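You operate a simulated robot arm through the tools that you are given. There is no shell and no other tool.

The job below is to be done with a simulated robot arm. You get a single attempt, and the scene is never put back.

## Task
Top the washer tank up to the MAX mark from the blue tank.
Fine: cap right open, spout down, hold the push button; spill none; spout up and cap closed again.

The check looks at the end state, three seconds after you hand in, the way a careful person would. Anything else that was tipped, shoved, dropped, spilled or broken makes it a failure. A push-on lid holds only when it is set on centred and level and pressed home; a screw cap is set on level and turned clockwise until tight.

## Robot
A 6-joint arm with a two-finger parallel gripper, fixed in place. Base frame: the origin is at the foot of the arm, x ahead of it, y to its left, z up. Lengths are in mm, angles in rad, forces in N, time in s.
Its first joint turns from -2.897 to 2.897 rad. Payload 3.43 kg.
The tool frame sits at the grasp point between the pads (the TCP): z along the fingers, y along the line on which they close. The tips reach 34 mm beyond it. The gripper opens to 128 mm. The fingers are 24 mm wide and 12 mm thick; the gripper's body (48 by 130 mm) begins 96 mm behind the TCP.
Orientation is that of the tool frame in the base frame, as a unit quaternion [w, x, y, z]. With the fingers straight down and closing along the base's y, the tool's x points along the base's -x, its y along +y and its z along -z.

## Interface
- The arm moves only by the tool move_arm. Its argument "series" is text: rows parted by semicolons, each of 7 numbers parted by spaces: the gripper command, from -1 (fully open) to 1 (shut), values between in proportion, then the shift along the tool's x, y, z in mm, then the turn, a rotation vector about the tool's x, y, z in degrees. In form: gripper tx ty tz rx ry rz; .... A call has 1 to 20 rows; each row is the pose to reach, as a shift and turn from the pose commanded when the call began, along the tool's axes at that moment. Rows are played at 5 a second. More than 50 mm and 0.15 rad between two rows, or a gripper value outside its range, and nothing of the call is played. Where a pose cannot be reached the arm comes as near as it can. A force on the tool above 90 N (or 10 N above the force at the start of the call, whichever is more), or a blocked arm, ends the call early, and 0.2 s more pass. Each finger travels about 153 mm/s and halts on what it meets, pressing with about 27 N; the grip force reading is that of the motor and also rises with nothing between the fingers. The clock runs only during rows and for 0.2 s after the last one: add rows that repeat a pose to give the fingers time. The reply holds the time, the measured pose of the TCP, the force on the tool along the base axes, the opening and the grip force, in the units named above and with some noise, with the torque about the TCP (base axes, N m) and any sound that the robot's microphone picked up, and new pictures: "views" is both (left out), scene, wrist or none.
- Cameras (640 x 400 px; columns grow to the right, rows downward): "scene" is fixed at [49.6, -649.1, 1576.3]; the picture's right is [0.69, -0.73, 0.00], its down [-0.42, -0.40, -0.81] and it looks along [0.59, 0.56, -0.58] (base axes); focal length 372 px, centre (320, 200). "wrist" rides on the gripper at [76, -11, -160] in the tool frame; the picture's right is [0.15, 0.99, 0.00], its down [-0.88, 0.13, -0.46] and it looks along [-0.45, 0.07, 0.89] (tool axes); focal length 234 px, centre (320, 200).
- locate(camera, pixels): there is no depth. For up to 12 entries [column, row, z] of the newest picture of that camera ("zoom" is the newest enlarged one), the place [x, y] in the base frame at which the ray of that pixel passes the height z, good to about 2 mm. It takes no simulated time.
- inspect(camera, box): a new picture of the part [left, top, right, bottom] of that camera's present view, enlarged. It takes no simulated time.
- close_job(): hands the job in; it is judged then, once.

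Open the gripper and draw the arm clear of the work before you hand the job in, unless the task says otherwise.

The tools are called after ">>>" by a JSON object that holds its "op" and its "data". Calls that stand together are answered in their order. move_arm: Moves the arm, as the interface text tells. Its arguments: {"type":"object","properties":{"series":{"type":"string"},"views":{"type":"string","enum":["both","scene","wrist","none"]}},"required":["series"]} The other tools are called the same way: locate (camera, pixels) gives the place at which the rays of pixels pass given heights; inspect (camera, box) takes an enlarged picture of a part of a camera's view; close_job () hands the job in.

At the start:

```text
t: 0.0
eef_pos: [668.2, -4.4, 1161.3]
tool_rot: [0.0, 0.001, 1.0, 0.0]
force: [0.2, -0.2, -0.1]
moment: [0.01, 0.0, -0.03]
finger_gap: 128.2
grip_force: 0.1
```

scene: 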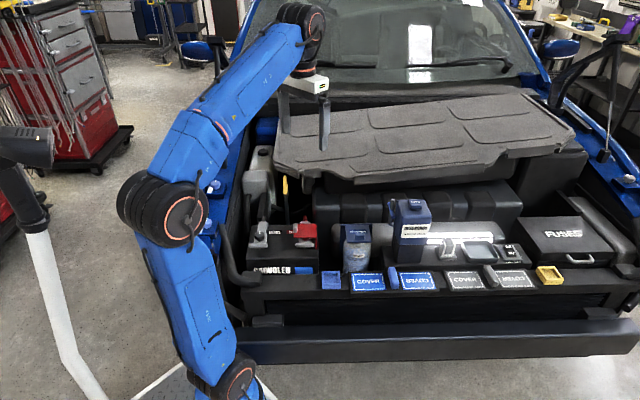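
wrist: 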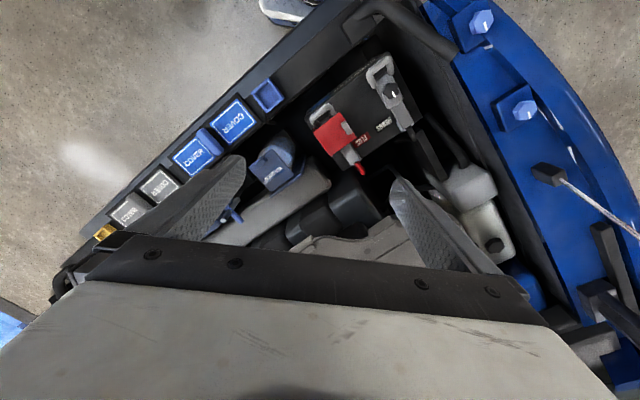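

I start by looking closer at the scene: the blue tank around (410,220), the washer tank near (355,245), and the control panel buttons along the front edge.

>>> {"op": "inspect", "data": {"camera": "scene", "box": [300, 180, 460, 300]}}

>>> {"op": "inspect", "data": {"camera": "scene", "box": [440, 200, 640, 320]}}

>>> {"op": "inspect", "data": {"camera": "scene", "box": [200, 120, 360, 300]}}

>>> {"op": "inspect", "data": {"camera": "wrist", "box": [60, 60, 340, 260]}}

```text
3.33 times, centred on (380, 240) of scene
```

zoom: 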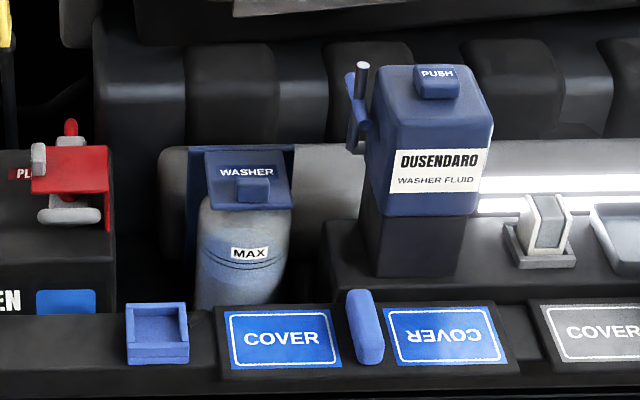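

```text
3.20 times, centred on (540, 260) of scene
```

zoom: 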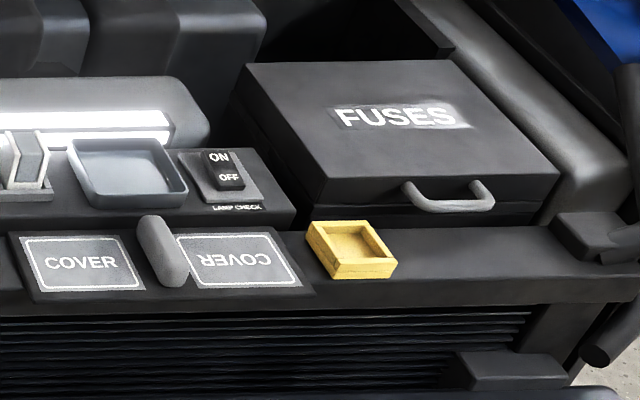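

```text
2.22 times, centred on (280, 210) of scene
```

zoom: 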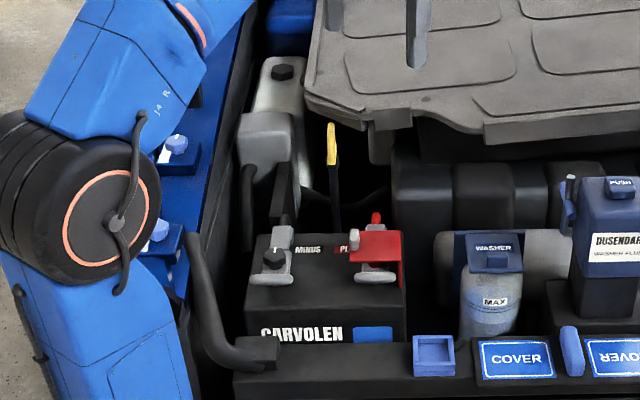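

```text
2.00 times, centred on (200, 160) of wrist
```

zoom: 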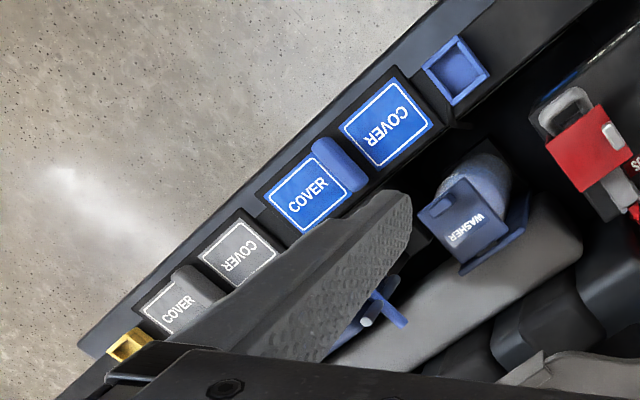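

The blue tray is at scene (331,277) / wrist (268,96) and the WASHER cap at scene ~(355,232) / wrist ~(272,170). I triangulate by comparing both cameras' rays at several heights.

>>> {"op": "locate", "data": {"camera": "scene", "pixels": [[331, 277.5, 600], [331, 277.5, 700], [331, 277.5, 800], [331, 277.5, 900], [358.5, 235, 700], [358.5, 235, 800], [358.5, 235, 900], [411, 204, 800], [411, 204, 900], [411, 204, 1000]]}}

>>> {"op": "locate", "data": {"camera": "wrist", "pixels": [[268.5, 96, 600], [268.5, 96, 700], [268.5, 96, 800], [268.5, 96, 900], [258, 165, 700], [258, 165, 800], [258, 165, 900]]}}

```text
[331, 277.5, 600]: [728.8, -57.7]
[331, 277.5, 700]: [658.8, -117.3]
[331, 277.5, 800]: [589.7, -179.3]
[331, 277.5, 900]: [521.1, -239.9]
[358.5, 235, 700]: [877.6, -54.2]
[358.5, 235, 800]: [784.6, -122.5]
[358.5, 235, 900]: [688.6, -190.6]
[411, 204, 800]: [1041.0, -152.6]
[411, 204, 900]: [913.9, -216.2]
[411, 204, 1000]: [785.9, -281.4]
```

```text
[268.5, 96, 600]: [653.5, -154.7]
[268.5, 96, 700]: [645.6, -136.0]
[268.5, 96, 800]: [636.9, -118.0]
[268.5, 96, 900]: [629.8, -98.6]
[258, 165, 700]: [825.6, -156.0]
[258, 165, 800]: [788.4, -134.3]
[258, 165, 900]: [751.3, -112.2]
```

Triangulation puts the blue tray at about (645,-131,720) and the WASHER cap tab at about (784,-129,805). I move the wrist camera closer, staying high above everything, to see the cap and spout.

>>> {"op": "move_arm", "data": {"series": "-1 -10 -35 20 0 0 0; -1 -20 -70 40 0 0 0; -1 -30 -105 60 0 0 0; -1 -42 -140 80 0 0 0; -1 -52 -176 101 0 0 0; -1 -52 -176 101 0 0 0", "views": "both"}}

```text
t: 1.4
eef_pos: [720.4, -182.7, 1061.4]
tool_rot: [0.0, 0.0, 1.0, 0.0]
force: [-0.4, -0.2, -0.1]
moment: [-0.02, -0.01, -0.06]
finger_gap: 127.9
grip_force: 0.1
```

scene: 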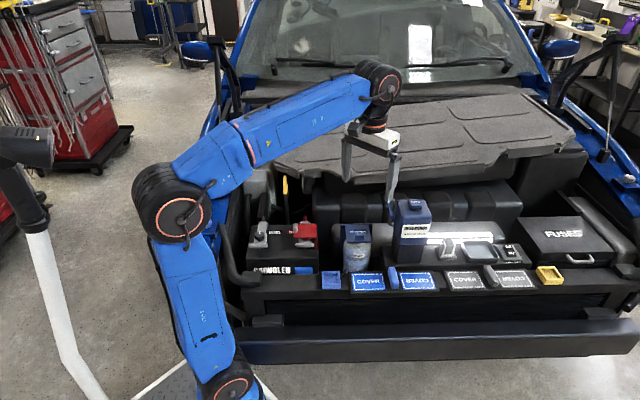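
wrist: 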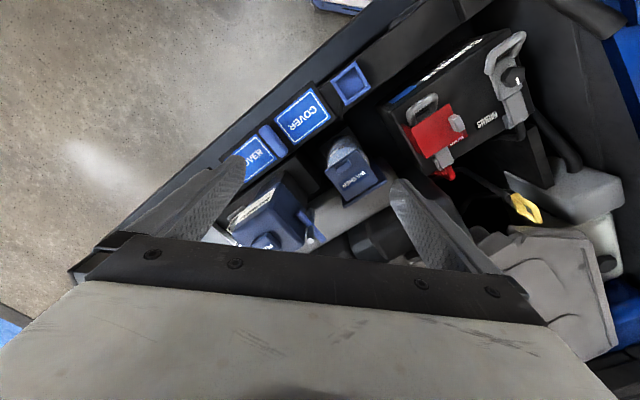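

The wrist now sees the blue tank (270,215), its spout (308,225) and the WASHER cap (352,180). I take enlarged pictures.

>>> {"op": "inspect", "data": {"camera": "wrist", "box": [210, 120, 410, 260]}}

>>> {"op": "inspect", "data": {"camera": "scene", "box": [330, 180, 450, 280]}}

```text
2.86 times, centred on (310, 190) of wrist
```

zoom: 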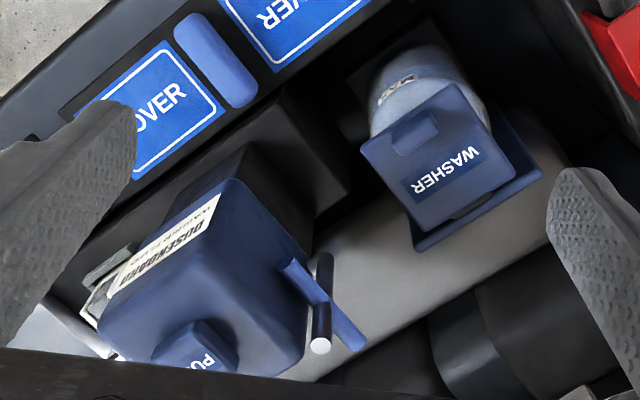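

```text
4.00 times, centred on (390, 230) of scene
```

zoom: 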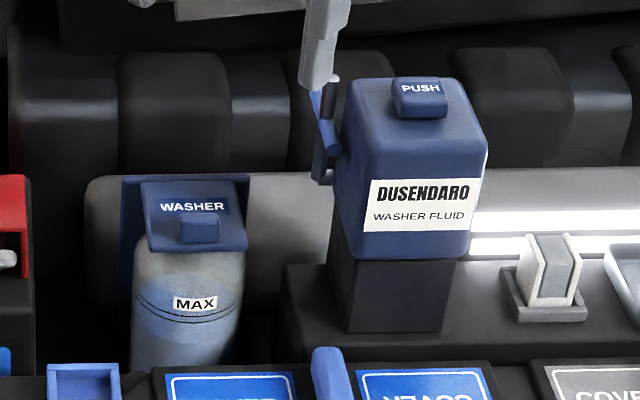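

I triangulate the spout tube tip, PUSH button, cap tab and cap corners using both cameras.

>>> {"op": "locate", "data": {"camera": "scene", "pixels": [[392.7, 201, 850], [392.7, 201, 900], [392.7, 201, 950], [415, 204, 850], [415, 204, 900], [415, 204, 950], [359.7, 237, 780], [359.7, 237, 820], [347, 231, 780], [347, 231, 820]]}}

>>> {"op": "locate", "data": {"camera": "wrist", "pixels": [[310, 241, 850], [310, 241, 900], [310, 241, 950], [267, 241, 850], [267, 241, 900], [267, 241, 950], [342, 164, 780], [342, 164, 820]]}}

```text
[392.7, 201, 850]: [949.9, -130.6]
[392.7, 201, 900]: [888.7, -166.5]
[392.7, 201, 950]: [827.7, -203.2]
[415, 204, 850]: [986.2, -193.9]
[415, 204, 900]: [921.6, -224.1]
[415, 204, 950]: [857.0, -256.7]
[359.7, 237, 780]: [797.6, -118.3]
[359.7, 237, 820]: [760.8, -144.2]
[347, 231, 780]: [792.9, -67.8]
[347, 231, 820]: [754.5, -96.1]
```

```text
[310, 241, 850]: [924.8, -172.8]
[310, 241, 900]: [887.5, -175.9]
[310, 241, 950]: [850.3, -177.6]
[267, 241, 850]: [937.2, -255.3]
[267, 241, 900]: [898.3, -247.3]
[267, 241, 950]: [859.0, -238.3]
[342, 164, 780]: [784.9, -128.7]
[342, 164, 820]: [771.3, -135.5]
```

Tube tip is about (882,-173,905), PUSH button about (875,-243,932), cap tab about (778,-132,800). Before moving nearer I check where the big grey pad (scene 275,165 / wrist 560,280) sits in height.

>>> {"op": "inspect", "data": {"camera": "wrist", "box": [400, 130, 640, 380]}}

>>> {"op": "inspect", "data": {"camera": "scene", "box": [230, 80, 410, 200]}}

```text
1.60 times, centred on (520, 255) of wrist
```

zoom: 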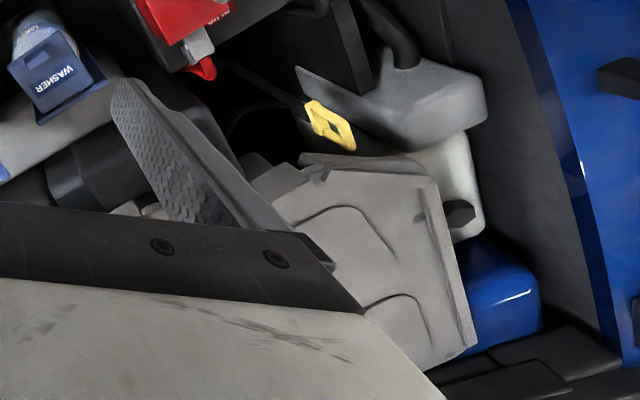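

```text
3.33 times, centred on (320, 140) of scene
```

zoom: 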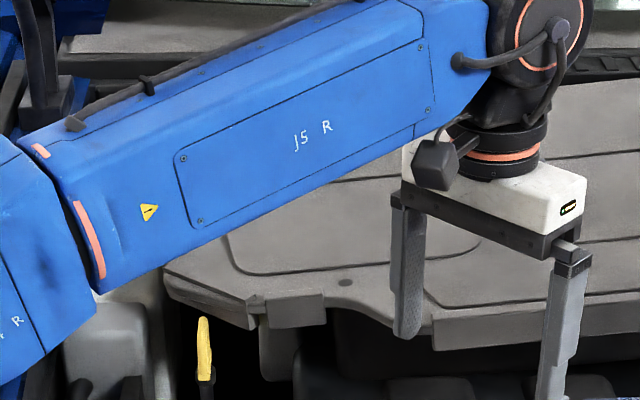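

I compute the pad's corner height from matching points: front-left corner at scene (273.5,162.5) / wrist (593,242), notch at scene (299,169) / wrist (520,236).

>>> {"op": "locate", "data": {"camera": "scene", "pixels": [[273.5, 162.5, 700], [273.5, 162.5, 800], [273.5, 162.5, 900], [299, 169.4, 700], [299, 169.4, 800], [299, 169.4, 900], [331, 272, 720], [550, 272, 720], [437, 178, 800], [437, 178, 900]]}}

>>> {"op": "locate", "data": {"camera": "wrist", "pixels": [[593, 242, 700], [593, 242, 800], [593, 242, 900], [520, 236, 700], [520, 236, 800], [520, 236, 900]]}}

```text
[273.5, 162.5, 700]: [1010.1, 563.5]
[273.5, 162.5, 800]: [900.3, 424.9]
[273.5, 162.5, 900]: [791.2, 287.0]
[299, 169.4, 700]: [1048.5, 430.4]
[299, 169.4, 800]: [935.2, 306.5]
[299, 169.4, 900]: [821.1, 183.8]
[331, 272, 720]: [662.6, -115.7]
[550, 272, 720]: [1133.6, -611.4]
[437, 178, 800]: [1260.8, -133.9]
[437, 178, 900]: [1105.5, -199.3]
```

```text
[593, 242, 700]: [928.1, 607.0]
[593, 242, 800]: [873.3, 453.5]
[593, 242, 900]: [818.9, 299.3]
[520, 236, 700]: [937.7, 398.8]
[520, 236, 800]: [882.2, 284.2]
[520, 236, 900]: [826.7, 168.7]
```

The pad's top is near z≈890 and lies about 200 mm behind the tank, so I'm clear of it. Truck axes: right u≈(0.689,-0.725), depth d≈(0.725,0.689). I yaw the tool 46.5° so that the wrist camera looks at the tank's spout side from above the washer tank.

>>> {"op": "move_arm", "data": {"series": "-1 -15 10 0 0 0 7.75; -1 -30 20 0 0 0 15.5; -1 -45 30 0 0 0 23.25; -1 -60 40 0 0 0 31; -1 -80 50 0 0 0 38.75; -1 -100 65 0 0 0 46.5; -1 -100 65 0 0 0 46.5", "views": "both"}}

```text
t: 3.0
eef_pos: [819.6, -116.6, 1062.5]
tool_rot: [0.001, 0.396, 0.918, 0.0]
force: [-0.3, -0.5, 0.0]
moment: [0.03, -0.02, 0.01]
finger_gap: 128.0
grip_force: 0.0
```

scene: 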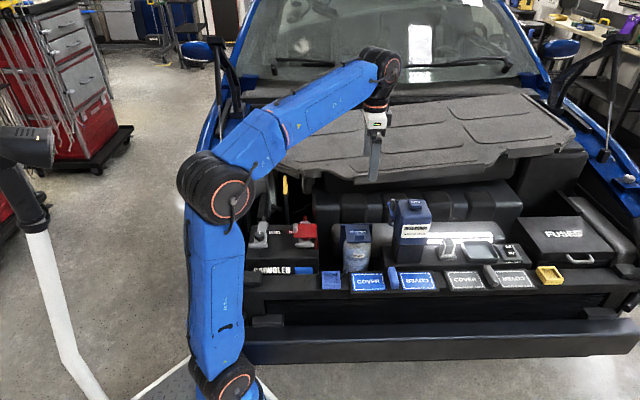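
wrist: 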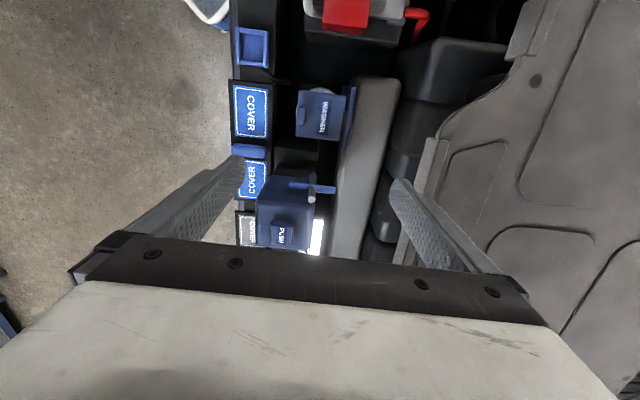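

The wrist view is now aligned with the truck; I zoom in on the washer cap (320,115), spout (312,190) and tank (285,210).

>>> {"op": "inspect", "data": {"camera": "wrist", "box": [230, 75, 390, 260]}}

>>> {"op": "inspect", "data": {"camera": "scene", "box": [330, 185, 450, 275]}}

>>> {"op": "inspect", "data": {"camera": "scene", "box": [375, 190, 415, 240]}}

```text
2.16 times, centred on (310, 168) of wrist
```

zoom: 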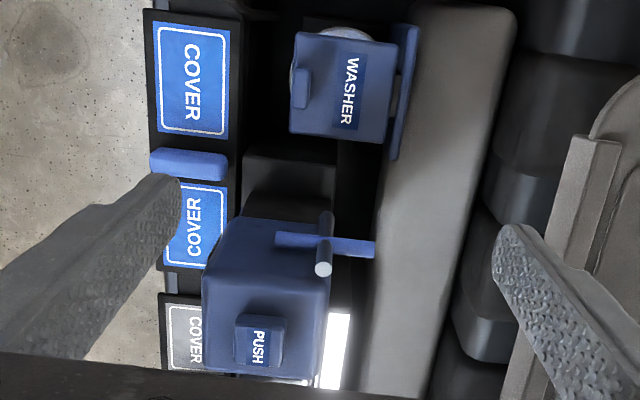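

```text
4.44 times, centred on (390, 230) of scene
```

zoom: 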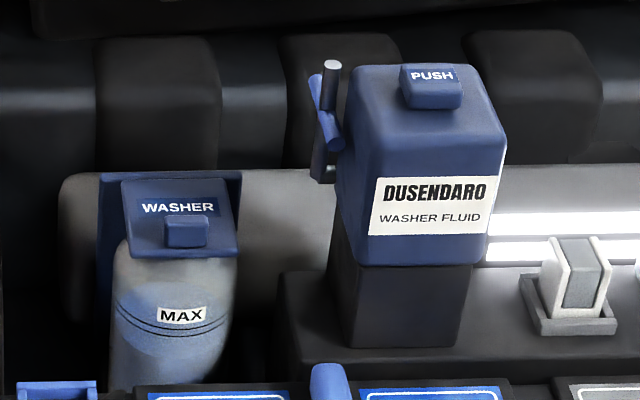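

```text
8.00 times, centred on (395, 215) of scene
```

zoom: 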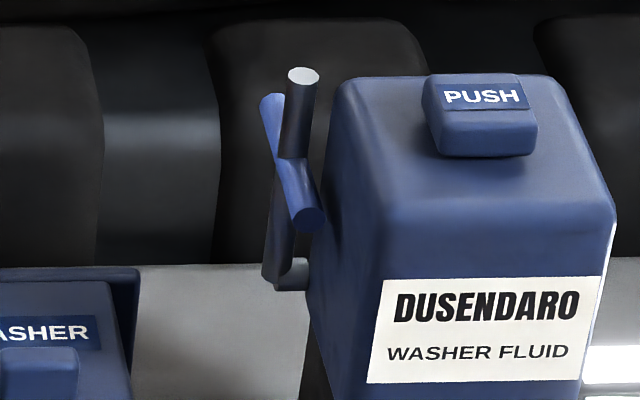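

I now see the spout: a dark upright tube, tip at scene (392.7,199.4), with a blue T-handle along the truck's depth and a pivot stub at its foot. I triangulate tip, handle ends, foot, tank edges and cap corners.

>>> {"op": "locate", "data": {"camera": "scene", "pixels": [[392.75, 199.4, 880], [392.75, 199.4, 920], [388.5, 202.2, 840], [388.5, 202.2, 900], [393.5, 217.1, 840], [393.5, 217.1, 900], [389.4, 225.6, 780], [389.4, 225.6, 820]]}}

>>> {"op": "locate", "data": {"camera": "wrist", "pixels": [[311.4, 199, 880], [311.4, 199, 920], [334.5, 190.6, 840], [334.5, 190.6, 900], [290.1, 185.1, 840], [290.1, 185.1, 900], [312.8, 173.5, 780], [312.8, 173.5, 820]]}}

```text
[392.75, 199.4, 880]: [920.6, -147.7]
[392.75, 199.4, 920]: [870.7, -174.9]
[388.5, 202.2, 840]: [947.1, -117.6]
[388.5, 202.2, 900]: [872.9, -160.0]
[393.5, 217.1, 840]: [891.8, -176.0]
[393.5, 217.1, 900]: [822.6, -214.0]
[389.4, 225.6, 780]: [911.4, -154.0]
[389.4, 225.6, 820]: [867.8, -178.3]
```

```text
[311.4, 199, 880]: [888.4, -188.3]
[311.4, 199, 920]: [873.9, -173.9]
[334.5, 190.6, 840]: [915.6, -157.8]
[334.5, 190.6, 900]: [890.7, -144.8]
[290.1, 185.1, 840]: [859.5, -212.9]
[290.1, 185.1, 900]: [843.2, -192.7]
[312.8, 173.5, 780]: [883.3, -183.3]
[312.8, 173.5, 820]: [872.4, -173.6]
```

Tube is vertical at about (874,-174), z 815–918, T-handle at z≈879 from (847,-200) to (898,-148). Now the button, tank left edge and cap outline.

>>> {"op": "locate", "data": {"camera": "wrist", "pixels": [[283.2, 232.3, 925], [283.2, 232.3, 940], [284.6, 175.8, 860], [284.6, 175.8, 900], [304, 105.3, 800], [349.3, 110.8, 800], [343.8, 156.2, 800], [296.1, 152.5, 800], [301.7, 130.7, 800], [301.7, 130.7, 810]]}}

>>> {"op": "locate", "data": {"camera": "scene", "pixels": [[415.2, 201.9, 925], [415.2, 201.9, 940], [345.7, 226, 810], [370, 226.2, 810], [373.5, 242.5, 790], [345.7, 242, 790], [359.5, 237, 800], [354.8, 225, 805], [415, 209, 930]]}}

```text
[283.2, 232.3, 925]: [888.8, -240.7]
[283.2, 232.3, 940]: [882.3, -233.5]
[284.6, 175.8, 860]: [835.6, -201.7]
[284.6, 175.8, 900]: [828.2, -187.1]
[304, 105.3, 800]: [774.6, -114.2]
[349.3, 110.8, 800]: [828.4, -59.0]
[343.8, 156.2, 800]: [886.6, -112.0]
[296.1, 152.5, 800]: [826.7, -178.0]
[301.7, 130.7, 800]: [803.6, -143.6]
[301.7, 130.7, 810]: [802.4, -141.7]
```

```text
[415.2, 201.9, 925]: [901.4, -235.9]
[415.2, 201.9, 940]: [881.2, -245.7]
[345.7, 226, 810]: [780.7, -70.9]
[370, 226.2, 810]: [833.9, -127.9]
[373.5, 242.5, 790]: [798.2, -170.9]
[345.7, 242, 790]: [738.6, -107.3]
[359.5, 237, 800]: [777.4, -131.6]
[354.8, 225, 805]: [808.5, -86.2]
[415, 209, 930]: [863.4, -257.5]
```

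I mis-mapped some zoom pixels for the cap; I recompute with the right rows: corners at wrist (309,90), (345,96), (339,142), (296,138), tab (302,116).

>>> {"op": "locate", "data": {"camera": "wrist", "pixels": [[299.4, 90.8, 800], [344.7, 96.3, 800], [339.1, 141.4, 800], [296.1, 137.9, 800], [301.7, 116, 800], [301.7, 116, 810], [344.7, 96.3, 820], [349.5, 87, 800], [354, 92, 800], [342, 149, 800]]}}

>>> {"op": "inspect", "data": {"camera": "wrist", "box": [285, 80, 365, 150]}}

>>> {"op": "inspect", "data": {"camera": "scene", "box": [335, 215, 385, 275]}}

```text
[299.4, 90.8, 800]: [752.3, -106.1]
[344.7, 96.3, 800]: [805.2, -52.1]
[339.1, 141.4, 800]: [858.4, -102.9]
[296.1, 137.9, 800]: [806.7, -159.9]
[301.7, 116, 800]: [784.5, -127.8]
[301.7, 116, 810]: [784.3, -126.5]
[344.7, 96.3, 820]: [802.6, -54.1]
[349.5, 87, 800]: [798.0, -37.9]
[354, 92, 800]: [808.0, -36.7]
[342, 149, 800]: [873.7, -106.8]
```

```text
5.71 times, centred on (325, 115) of wrist
```

zoom: 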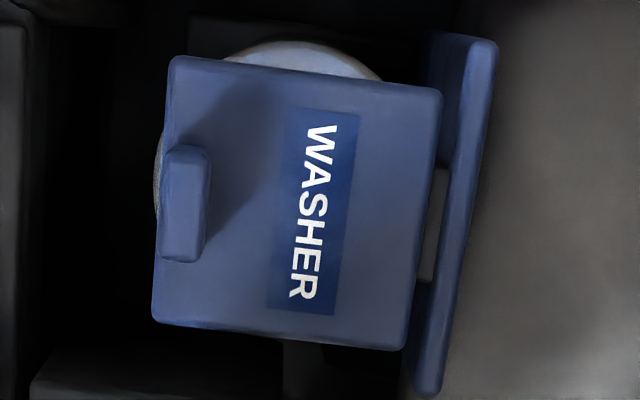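

```text
6.67 times, centred on (360, 245) of scene
```

zoom: 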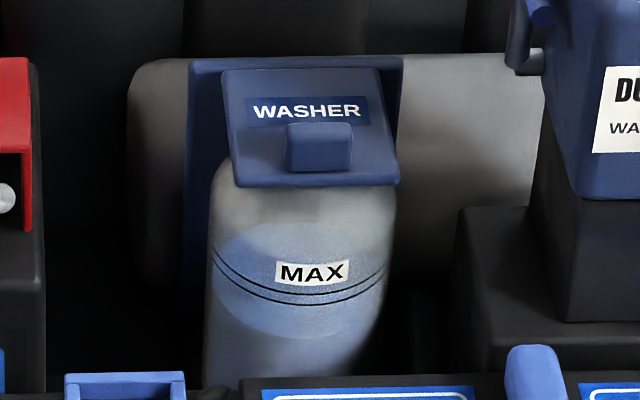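

The level's front rim sits below the MAX lines (scene zoom rows ~338 vs ~298). The cap is a 76 mm square lid with a raised tab near its front edge and hinge at the back. I check the tab height, lid surface and bracket heights.

>>> {"op": "locate", "data": {"camera": "scene", "pixels": [[340.5, 224, 780], [340.5, 224, 820], [372.3, 223.5, 780], [372.3, 223.5, 820], [347.3, 242.6, 780], [347.3, 242.6, 800], [371.7, 242.3, 780], [371.7, 242.3, 800], [355, 235, 800], [355, 235, 820], [355, 240.2, 790]]}}

>>> {"op": "locate", "data": {"camera": "wrist", "pixels": [[345.1, 86.1, 780], [345.1, 86.1, 820], [298.9, 90.3, 780], [298.9, 90.3, 800], [296, 136.2, 780], [296, 136.2, 800], [299, 106.5, 800], [299, 106.5, 820], [298, 125.5, 800]]}}

```text
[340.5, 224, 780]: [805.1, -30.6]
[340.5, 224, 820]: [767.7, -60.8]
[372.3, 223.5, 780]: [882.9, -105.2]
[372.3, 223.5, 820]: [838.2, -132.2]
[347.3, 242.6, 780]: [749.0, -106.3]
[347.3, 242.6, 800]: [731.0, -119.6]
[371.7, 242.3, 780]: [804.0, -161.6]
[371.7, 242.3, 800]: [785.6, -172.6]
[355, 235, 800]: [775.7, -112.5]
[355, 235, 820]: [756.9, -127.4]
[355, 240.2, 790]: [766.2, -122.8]
```

```text
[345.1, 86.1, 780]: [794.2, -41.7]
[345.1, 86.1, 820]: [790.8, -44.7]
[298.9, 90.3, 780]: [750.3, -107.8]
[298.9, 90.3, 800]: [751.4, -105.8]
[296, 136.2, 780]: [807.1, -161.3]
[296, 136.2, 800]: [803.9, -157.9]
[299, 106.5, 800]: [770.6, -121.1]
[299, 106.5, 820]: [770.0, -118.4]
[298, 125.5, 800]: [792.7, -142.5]
```

Estimates: lid top z≈781, tab centre (785,-128) z 782–800, ~31 mm wide along u and ~12 mm deep; hinge at the back near d≈555. I yaw the tool back −90° so the fingers close along u (across the tab) with the camera on the front side, moving above the tab at a safe height.

>>> {"op": "move_arm", "data": {"series": "-1 1.3 -3.1 5 0 0 -8.18; -1 2.7 -6.2 10 0 0 -16.36; -1 4 -9.4 15 0 0 -24.55; -1 5.3 -12.5 20 0 0 -32.73; -1 6.7 -15.6 25 0 0 -40.9; -1 8 -18.7 30 0 0 -49.1; -1 9.4 -21.8 36 0 0 -57.3; -1 10.7 -25 42 0 0 -65.45; -1 12 -28 48 0 0 -73.6; -1 13.4 -31.2 54 0 0 -81.8; -1 14.7 -34.3 61 0 0 -90; -1 14.7 -34.3 61 0 0 -90", "views": "both"}}

```text
t: 5.6
eef_pos: [786.0, -130.4, 1000.6]
tool_rot: [0.0, -0.371, 0.929, 0.001]
force: [-0.2, -0.3, 0.6]
moment: [-0.01, -0.03, -0.02]
finger_gap: 127.8
grip_force: 0.1
```

scene: 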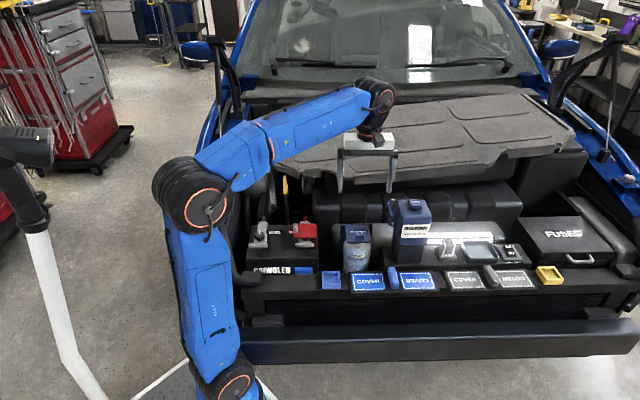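
wrist: 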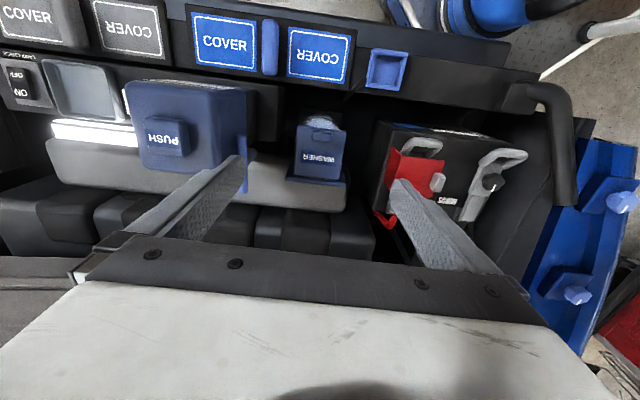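

The wrist camera now views from the front side (image upside down); the WASHER lid is at (320,150), the battery's red cover at (415,180). I zoom in on the lid and tab.

>>> {"op": "inspect", "data": {"camera": "wrist", "box": [270, 100, 370, 215]}}

>>> {"op": "inspect", "data": {"camera": "scene", "box": [300, 120, 440, 270]}}

```text
3.48 times, centred on (320, 158) of wrist
```

zoom: 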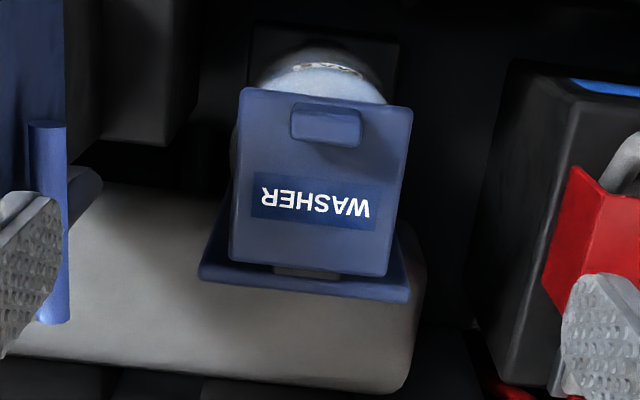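

```text
2.67 times, centred on (370, 195) of scene
```

zoom: 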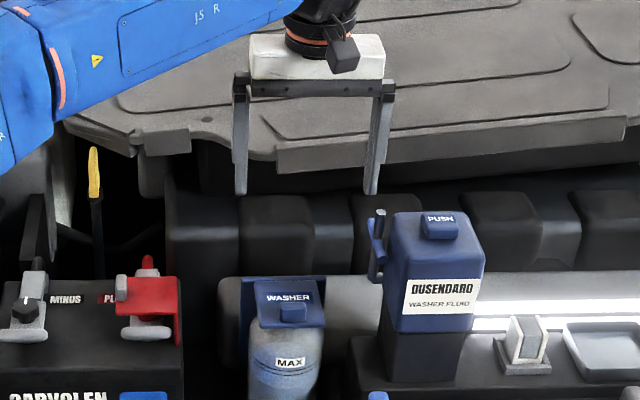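

I re-triangulate tab and lid corners from this view (tab centre at zoom (326,124)).

>>> {"op": "locate", "data": {"camera": "zoom", "pixels": [[326, 124, 800], [293, 105, 800], [361, 112, 800], [291, 133, 800], [360, 145, 800], [242, 88, 781], [411, 107, 781], [388, 275, 781], [229, 260, 781], [275, 270, 781], [197, 280, 795], [408, 300, 795]]}}

```text
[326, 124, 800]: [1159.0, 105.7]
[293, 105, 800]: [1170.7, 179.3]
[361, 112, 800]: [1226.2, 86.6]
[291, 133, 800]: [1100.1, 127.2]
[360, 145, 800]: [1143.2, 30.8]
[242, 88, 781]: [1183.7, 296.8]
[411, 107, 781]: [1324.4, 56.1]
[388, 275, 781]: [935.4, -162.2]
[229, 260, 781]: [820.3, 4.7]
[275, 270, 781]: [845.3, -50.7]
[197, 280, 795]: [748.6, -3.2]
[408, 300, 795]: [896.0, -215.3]
```

The zoom tool referred to the scene picture; I redo it in wrist pixels.

>>> {"op": "locate", "data": {"camera": "wrist", "pixels": [[321.7, 135.7, 800], [312.2, 130.2, 800], [331.8, 132.2, 800], [311.7, 138.2, 800], [331.5, 141.7, 800], [297.6, 125.3, 781], [346.1, 130.8, 781], [339.5, 179.1, 781], [293.9, 174.7, 781], [284.7, 180.5, 795], [345.3, 186.2, 795]]}}

```text
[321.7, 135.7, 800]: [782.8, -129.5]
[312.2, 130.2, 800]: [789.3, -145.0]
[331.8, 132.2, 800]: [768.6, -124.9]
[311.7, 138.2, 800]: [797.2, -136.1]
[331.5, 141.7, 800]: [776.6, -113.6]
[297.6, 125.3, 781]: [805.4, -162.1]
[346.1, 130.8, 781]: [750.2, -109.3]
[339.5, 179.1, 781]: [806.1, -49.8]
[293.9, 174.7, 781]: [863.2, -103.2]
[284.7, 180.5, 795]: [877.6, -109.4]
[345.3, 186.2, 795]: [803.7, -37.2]
```

All views agree: tab centre ≈(783,-130), lid axes are about 45°, hinge line d≈539 (d=(x+y)/√2). I half-close the fingers to ~60 mm and descend to just above the tab (tips at z≈815).

>>> {"op": "move_arm", "data": {"series": "-0.5 2.3 1.3 0 0 0 -1.5; 0.05 2.3 1.3 0 0 0 -1.5; 0.05 2.3 1.3 30 0 0 -1.5; 0.05 2.3 1.3 60 0 0 -1.5; 0.05 2.3 1.3 90 0 0 -1.5; 0.05 2.3 1.3 120 0 0 -1.5; 0.05 2.3 1.3 150 0 0 -1.5; 0.05 2.3 1.3 150 0 0 -1.5", "views": "both"}}

```text
t: 7.4
eef_pos: [783.9, -131.1, 850.3]
tool_rot: [0.0, -0.382, 0.924, 0.0]
force: [0.2, -0.1, 0.2]
moment: [-0.03, -0.01, 0.01]
finger_gap: 61.1
grip_force: 0.1
```

scene: 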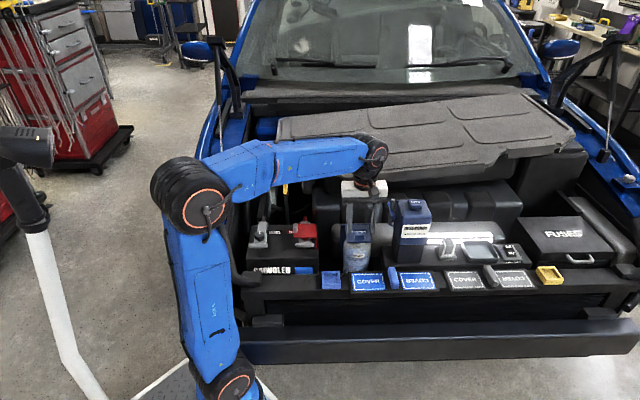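
wrist: 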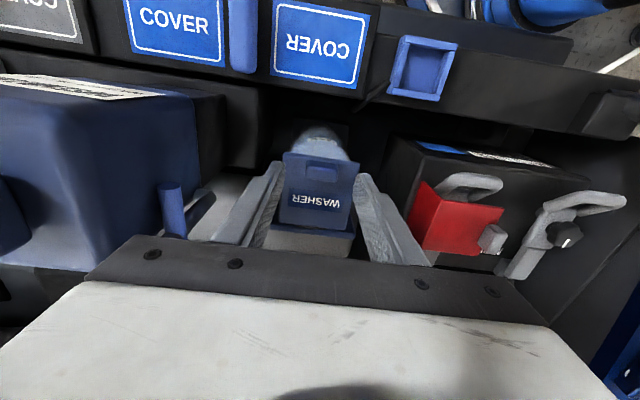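

Fingers are at 61 mm gap above the lid; I zoom to check alignment with the tab.

>>> {"op": "inspect", "data": {"camera": "scene", "box": [320, 170, 410, 270]}}

>>> {"op": "inspect", "data": {"camera": "wrist", "box": [220, 110, 420, 260]}}

```text
4.00 times, centred on (365, 220) of scene
```

zoom: 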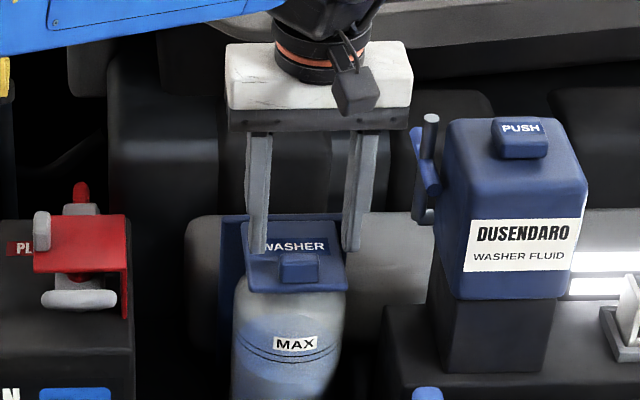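

```text
2.67 times, centred on (320, 185) of wrist
```

zoom: 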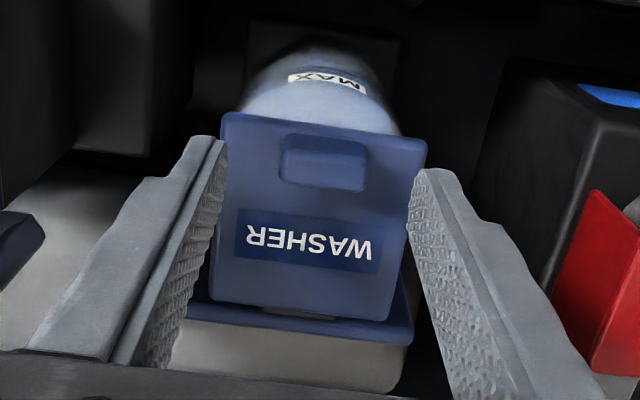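

I compare the fingertips' projected place with the tab's in this closer view.

>>> {"op": "locate", "data": {"camera": "wrist", "pixels": [[279.6, 162.5, 816], [357.5, 174.5, 816], [306.9, 161.4, 800], [338, 165.1, 800], [306.1, 176.8, 800], [336.9, 181.3, 800], [282.5, 152.5, 781], [360, 164, 781]]}}

>>> {"op": "locate", "data": {"camera": "scene", "pixels": [[347.5, 232.5, 816], [371.5, 232, 816], [355.3, 233.5, 800], [364.8, 233.8, 800], [355, 240, 785], [364.8, 240.2, 785]]}}

```text
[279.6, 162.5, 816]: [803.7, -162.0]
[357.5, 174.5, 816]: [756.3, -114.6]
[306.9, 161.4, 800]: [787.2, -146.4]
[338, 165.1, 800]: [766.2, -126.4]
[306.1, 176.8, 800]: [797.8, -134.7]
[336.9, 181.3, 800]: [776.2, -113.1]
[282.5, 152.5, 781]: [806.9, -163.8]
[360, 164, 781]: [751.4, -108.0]
```

```text
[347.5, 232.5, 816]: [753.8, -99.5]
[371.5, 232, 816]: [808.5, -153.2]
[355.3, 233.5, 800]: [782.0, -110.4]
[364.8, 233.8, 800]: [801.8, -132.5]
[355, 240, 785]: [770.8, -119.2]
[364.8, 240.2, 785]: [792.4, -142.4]
```

Fingers are centred on the tab (tab ≈(782,-130)). I lower 24 mm so the tips overlap the tab's upper ~10 mm, then close on it.

>>> {"op": "move_arm", "data": {"series": "0.05 1 0 12 0 0 0; 0.05 1 0 24 0 0 0; 0.05 1 0 24 0 0 0; 0.4 1 0 24 0 0 0; 0.7 1 0 24 0 0 0; 0.7 1 0 24 0 0 0", "views": "both"}}

```text
t: 8.8
eef_pos: [781.7, -130.5, 826.7]
tool_rot: [-0.001, -0.383, 0.924, 0.001]
force: [-15.9, 13.2, -3.6]
moment: [0.2, 0.72, 0.04]
finger_gap: 31.4
grip_force: 44.9
```

scene: 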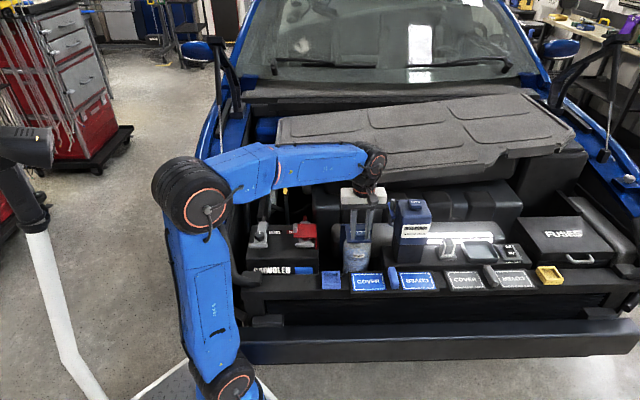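
wrist: 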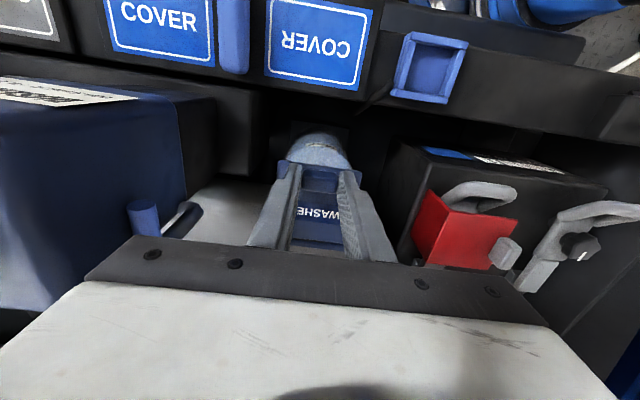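

The fingers hold the tab (gap 31.4 mm), with ~20 N sideways along −u, so I shift 2 mm that way to relieve it, then zoom in to check.

>>> {"op": "move_arm", "data": {"series": "0.8 0 1 0 0 0 0; 0.8 0 2 0 0 0 0; 0.8 0 2 0 0 0 0", "views": "none"}}

>>> {"op": "inspect", "data": {"camera": "scene", "box": [330, 190, 400, 270]}}

>>> {"op": "inspect", "data": {"camera": "wrist", "box": [240, 120, 400, 260]}}

```text
t: 9.6
eef_pos: [781.2, -130.8, 825.8]
tool_rot: [0.0, -0.383, 0.924, -0.001]
force: [2.6, -0.4, -4.8]
moment: [-0.37, 0.12, -0.02]
finger_gap: 31.5
grip_force: 45.3
```

```text
5.00 times, centred on (365, 230) of scene
```

zoom: 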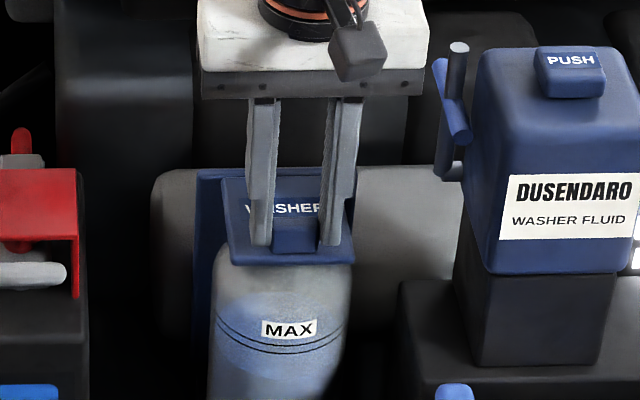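

```text
2.86 times, centred on (320, 190) of wrist
```

zoom: 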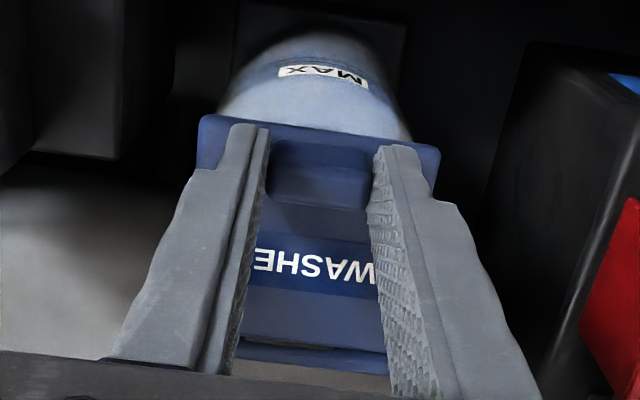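

Good: lateral force gone, tab held. Now I lift the lid along its arc about the hinge (centre d≈539, z≈780, radius ≈80 mm), first 30°, watching forces.

>>> {"op": "move_arm", "data": {"series": "0.8 -0.8 0 -3.4 0 0 0; 0.8 -1.7 0 -6.8 0 0 0; 0.8 -2.8 0 -10 0 0 0; 0.8 -4 0 -13.4 0 0 0; 0.8 -5.4 0 -16.6 0 0 0; 0.8 -6.8 0 -19.7 0 0 0; 0.8 -8.5 0 -22.8 0 0 0; 0.8 -10.2 0 -25.9 0 0 0; 0.8 -14.1 0 -31.6 0 0 0; 0.8 -18.5 0 -37.1 0 0 0; 0.8 -18.5 0 -37.1 0 0 0", "views": "both"}}

```text
t: 12.0
eef_pos: [794.0, -116.8, 863.2]
tool_rot: [0.0, -0.383, 0.924, 0.0]
force: [5.5, -23.8, -8.9]
moment: [-1.57, 0.72, -0.1]
finger_gap: 31.4
grip_force: 45.2
```

scene: 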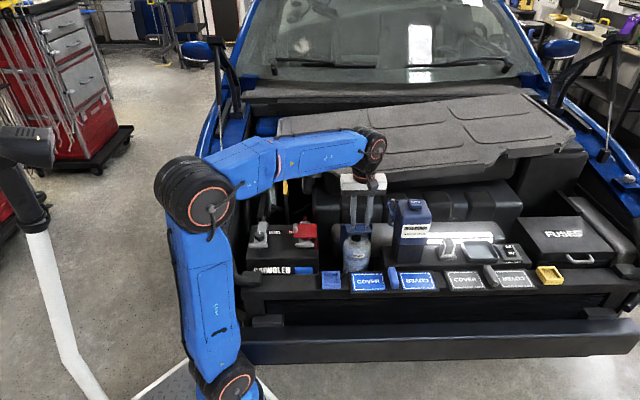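
wrist: 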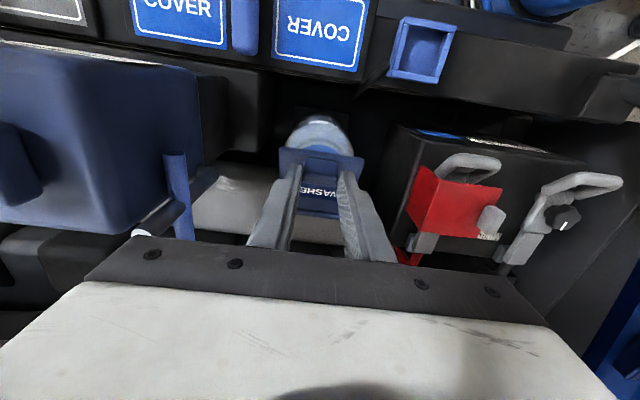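

>>> {"op": "inspect", "data": {"camera": "scene", "box": [330, 190, 400, 270]}}

>>> {"op": "inspect", "data": {"camera": "wrist", "box": [240, 100, 400, 260]}}

```text
5.00 times, centred on (365, 230) of scene
```

zoom: 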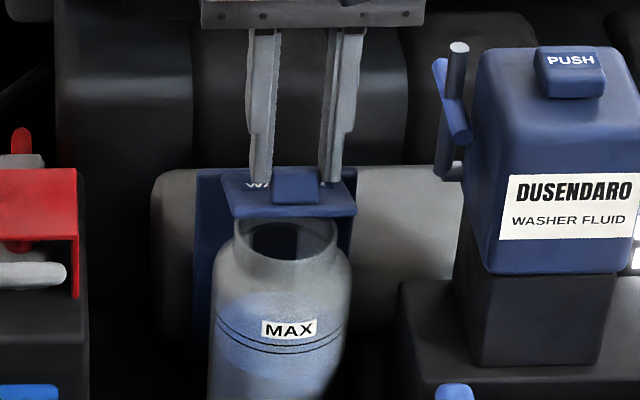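

```text
2.50 times, centred on (320, 180) of wrist
```

zoom: 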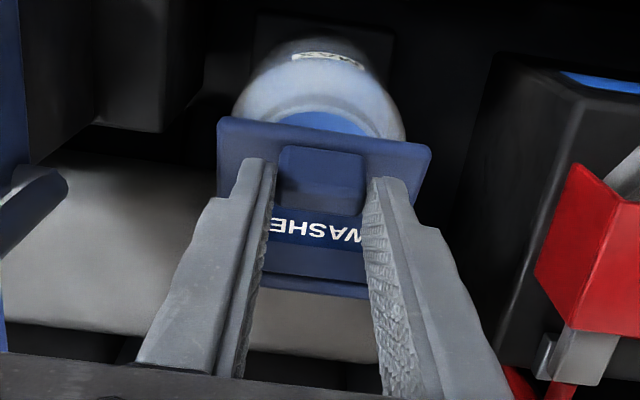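

Lid opens ~30° and follows the arc; the residual force is mostly +u (~20 N) and hinge resistance. I correct 1.5 mm toward +u and continue the arc to ~75°.

>>> {"op": "move_arm", "data": {"series": "0.8 0 -1.5 0 0 0 0; 0.8 -2.4 -1.6 -2.5 0 0 0; 0.8 -4.9 -1.7 -5 0 0 0; 0.8 -7.5 -1.7 -7.3 0 0 0; 0.8 -10.1 -1.8 -9.6 0 0 0; 0.8 -13 -1.9 -11.7 0 0 0; 0.8 -15.8 -2 -13.7 0 0 0; 0.8 -18.8 -2.1 -15.5 0 0 0; 0.8 -21.8 -2.2 -17.3 0 0 0; 0.8 -25 -2.3 -18.9 0 0 0; 0.8 -28.1 -2.4 -20.4 0 0 0; 0.8 -31.4 -2.5 -21.7 0 0 0; 0.8 -34.6 -2.6 -22.9 0 0 0; 0.8 -34.6 -2.6 -22.9 0 0 0", "views": "both"}}

>>> {"op": "inspect", "data": {"camera": "scene", "box": [330, 180, 400, 270]}}

>>> {"op": "inspect", "data": {"camera": "wrist", "box": [240, 100, 400, 260]}}

```text
t: 15.0
eef_pos: [818.5, -94.1, 888.1]
tool_rot: [0.0, -0.382, 0.924, 0.0]
force: [-42.1, 20.1, 4.3]
moment: [-0.12, 2.09, -0.23]
finger_gap: 31.6
grip_force: 45.4
```

scene: 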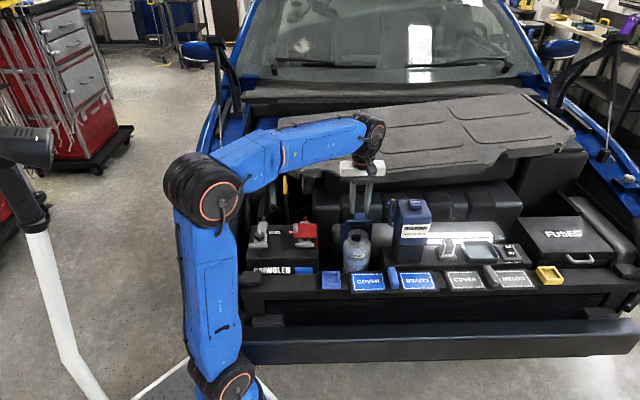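
wrist: 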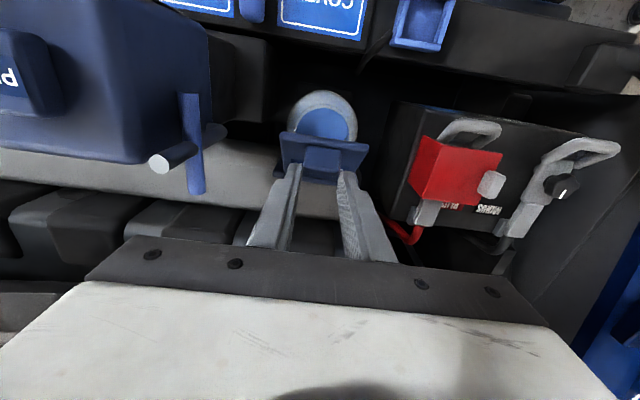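

```text
4.44 times, centred on (365, 225) of scene
```

zoom: 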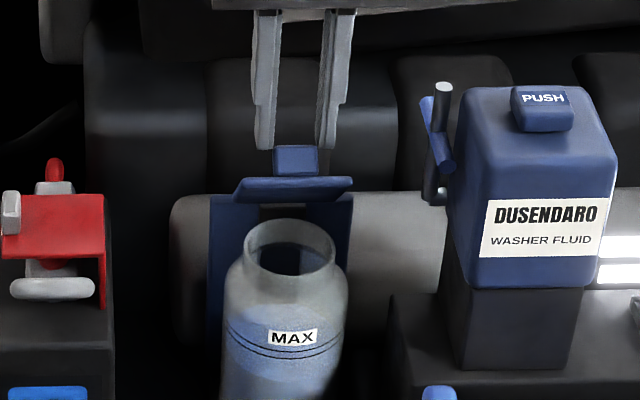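

```text
2.50 times, centred on (320, 180) of wrist
```

zoom: 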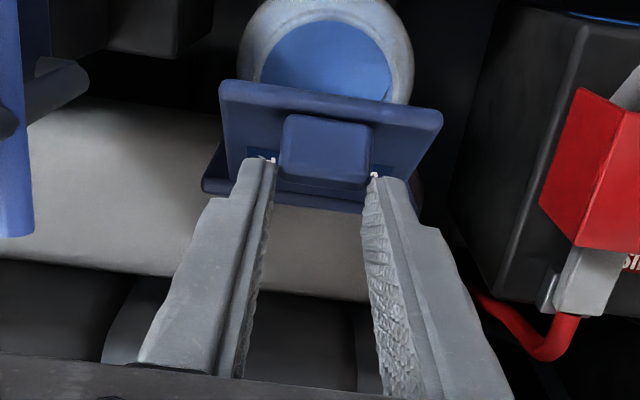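

Force is now −u ≈44 N, so I over-corrected sideways; I check where the lid's free edge is to learn its real angle before continuing.

>>> {"op": "locate", "data": {"camera": "wrist", "pixels": [[280.8, 132.8, 830], [280.8, 132.8, 850], [368.8, 146, 830], [368.8, 146, 850], [303.6, 178, 850], [344.8, 182.4, 850], [304.4, 146, 850], [342, 148.8, 850]]}}

>>> {"op": "locate", "data": {"camera": "scene", "pixels": [[345.6, 222.7, 830], [345.6, 222.7, 850], [371.8, 221.9, 830], [371.8, 221.9, 850], [354.6, 213.1, 850], [364.5, 212.6, 850]]}}

```text
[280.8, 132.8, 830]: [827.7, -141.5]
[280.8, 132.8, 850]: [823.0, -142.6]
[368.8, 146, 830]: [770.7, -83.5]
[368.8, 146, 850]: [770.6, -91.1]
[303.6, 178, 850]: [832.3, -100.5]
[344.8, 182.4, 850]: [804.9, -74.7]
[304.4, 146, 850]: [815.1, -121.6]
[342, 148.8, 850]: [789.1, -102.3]
```

```text
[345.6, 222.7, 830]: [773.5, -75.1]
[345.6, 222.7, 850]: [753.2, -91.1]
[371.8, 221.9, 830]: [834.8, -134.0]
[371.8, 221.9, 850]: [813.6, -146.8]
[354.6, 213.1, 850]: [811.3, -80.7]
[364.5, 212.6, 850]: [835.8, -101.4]
```

The lid is really at ≈46° (free edge at d≈481, z≈841), and the fingertips (z≈854) have slid almost off the tab. I relieve the side load, open the fingers slightly and see whether the lid holds by itself.

>>> {"op": "move_arm", "data": {"series": "0.8 0 1 0 0 0 0; 0.8 0 1.8 0 0 0 0; 0.3 0 1.8 0 0 0 0; 0.3 0 1.8 0 0 0 0", "views": "both"}}

>>> {"op": "inspect", "data": {"camera": "scene", "box": [330, 180, 400, 270]}}

>>> {"op": "inspect", "data": {"camera": "wrist", "box": [240, 100, 400, 260]}}

```text
t: 16.0
eef_pos: [818.7, -92.6, 886.6]
tool_rot: [0.0, -0.382, 0.924, -0.001]
force: [-0.9, 0.1, -0.3]
moment: [0.0, 0.04, 0.0]
finger_gap: 45.0
grip_force: 0.1
```

scene: 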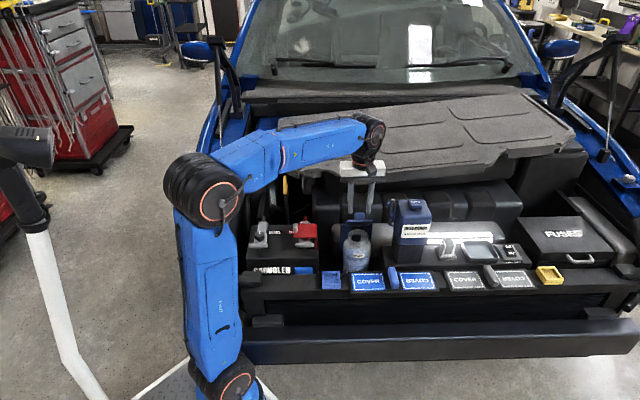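
wrist: 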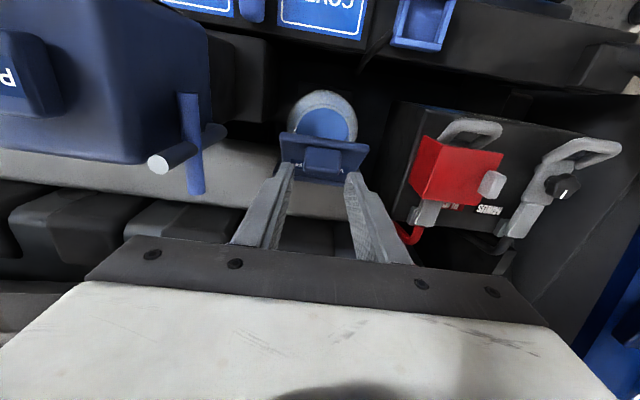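

```text
4.44 times, centred on (365, 225) of scene
```

zoom: 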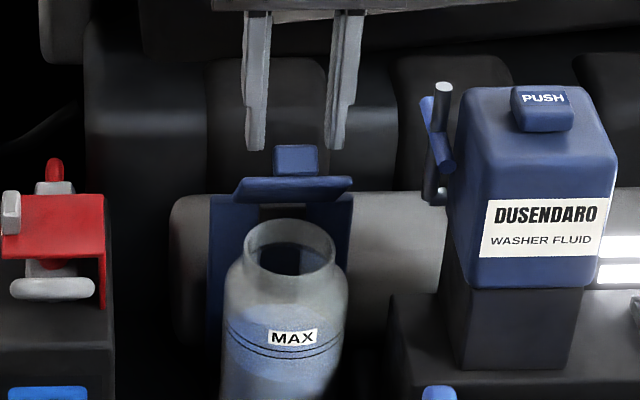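

```text
2.50 times, centred on (320, 180) of wrist
```

zoom: 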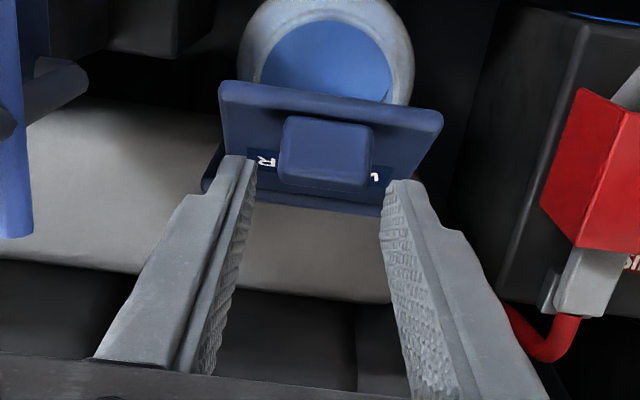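

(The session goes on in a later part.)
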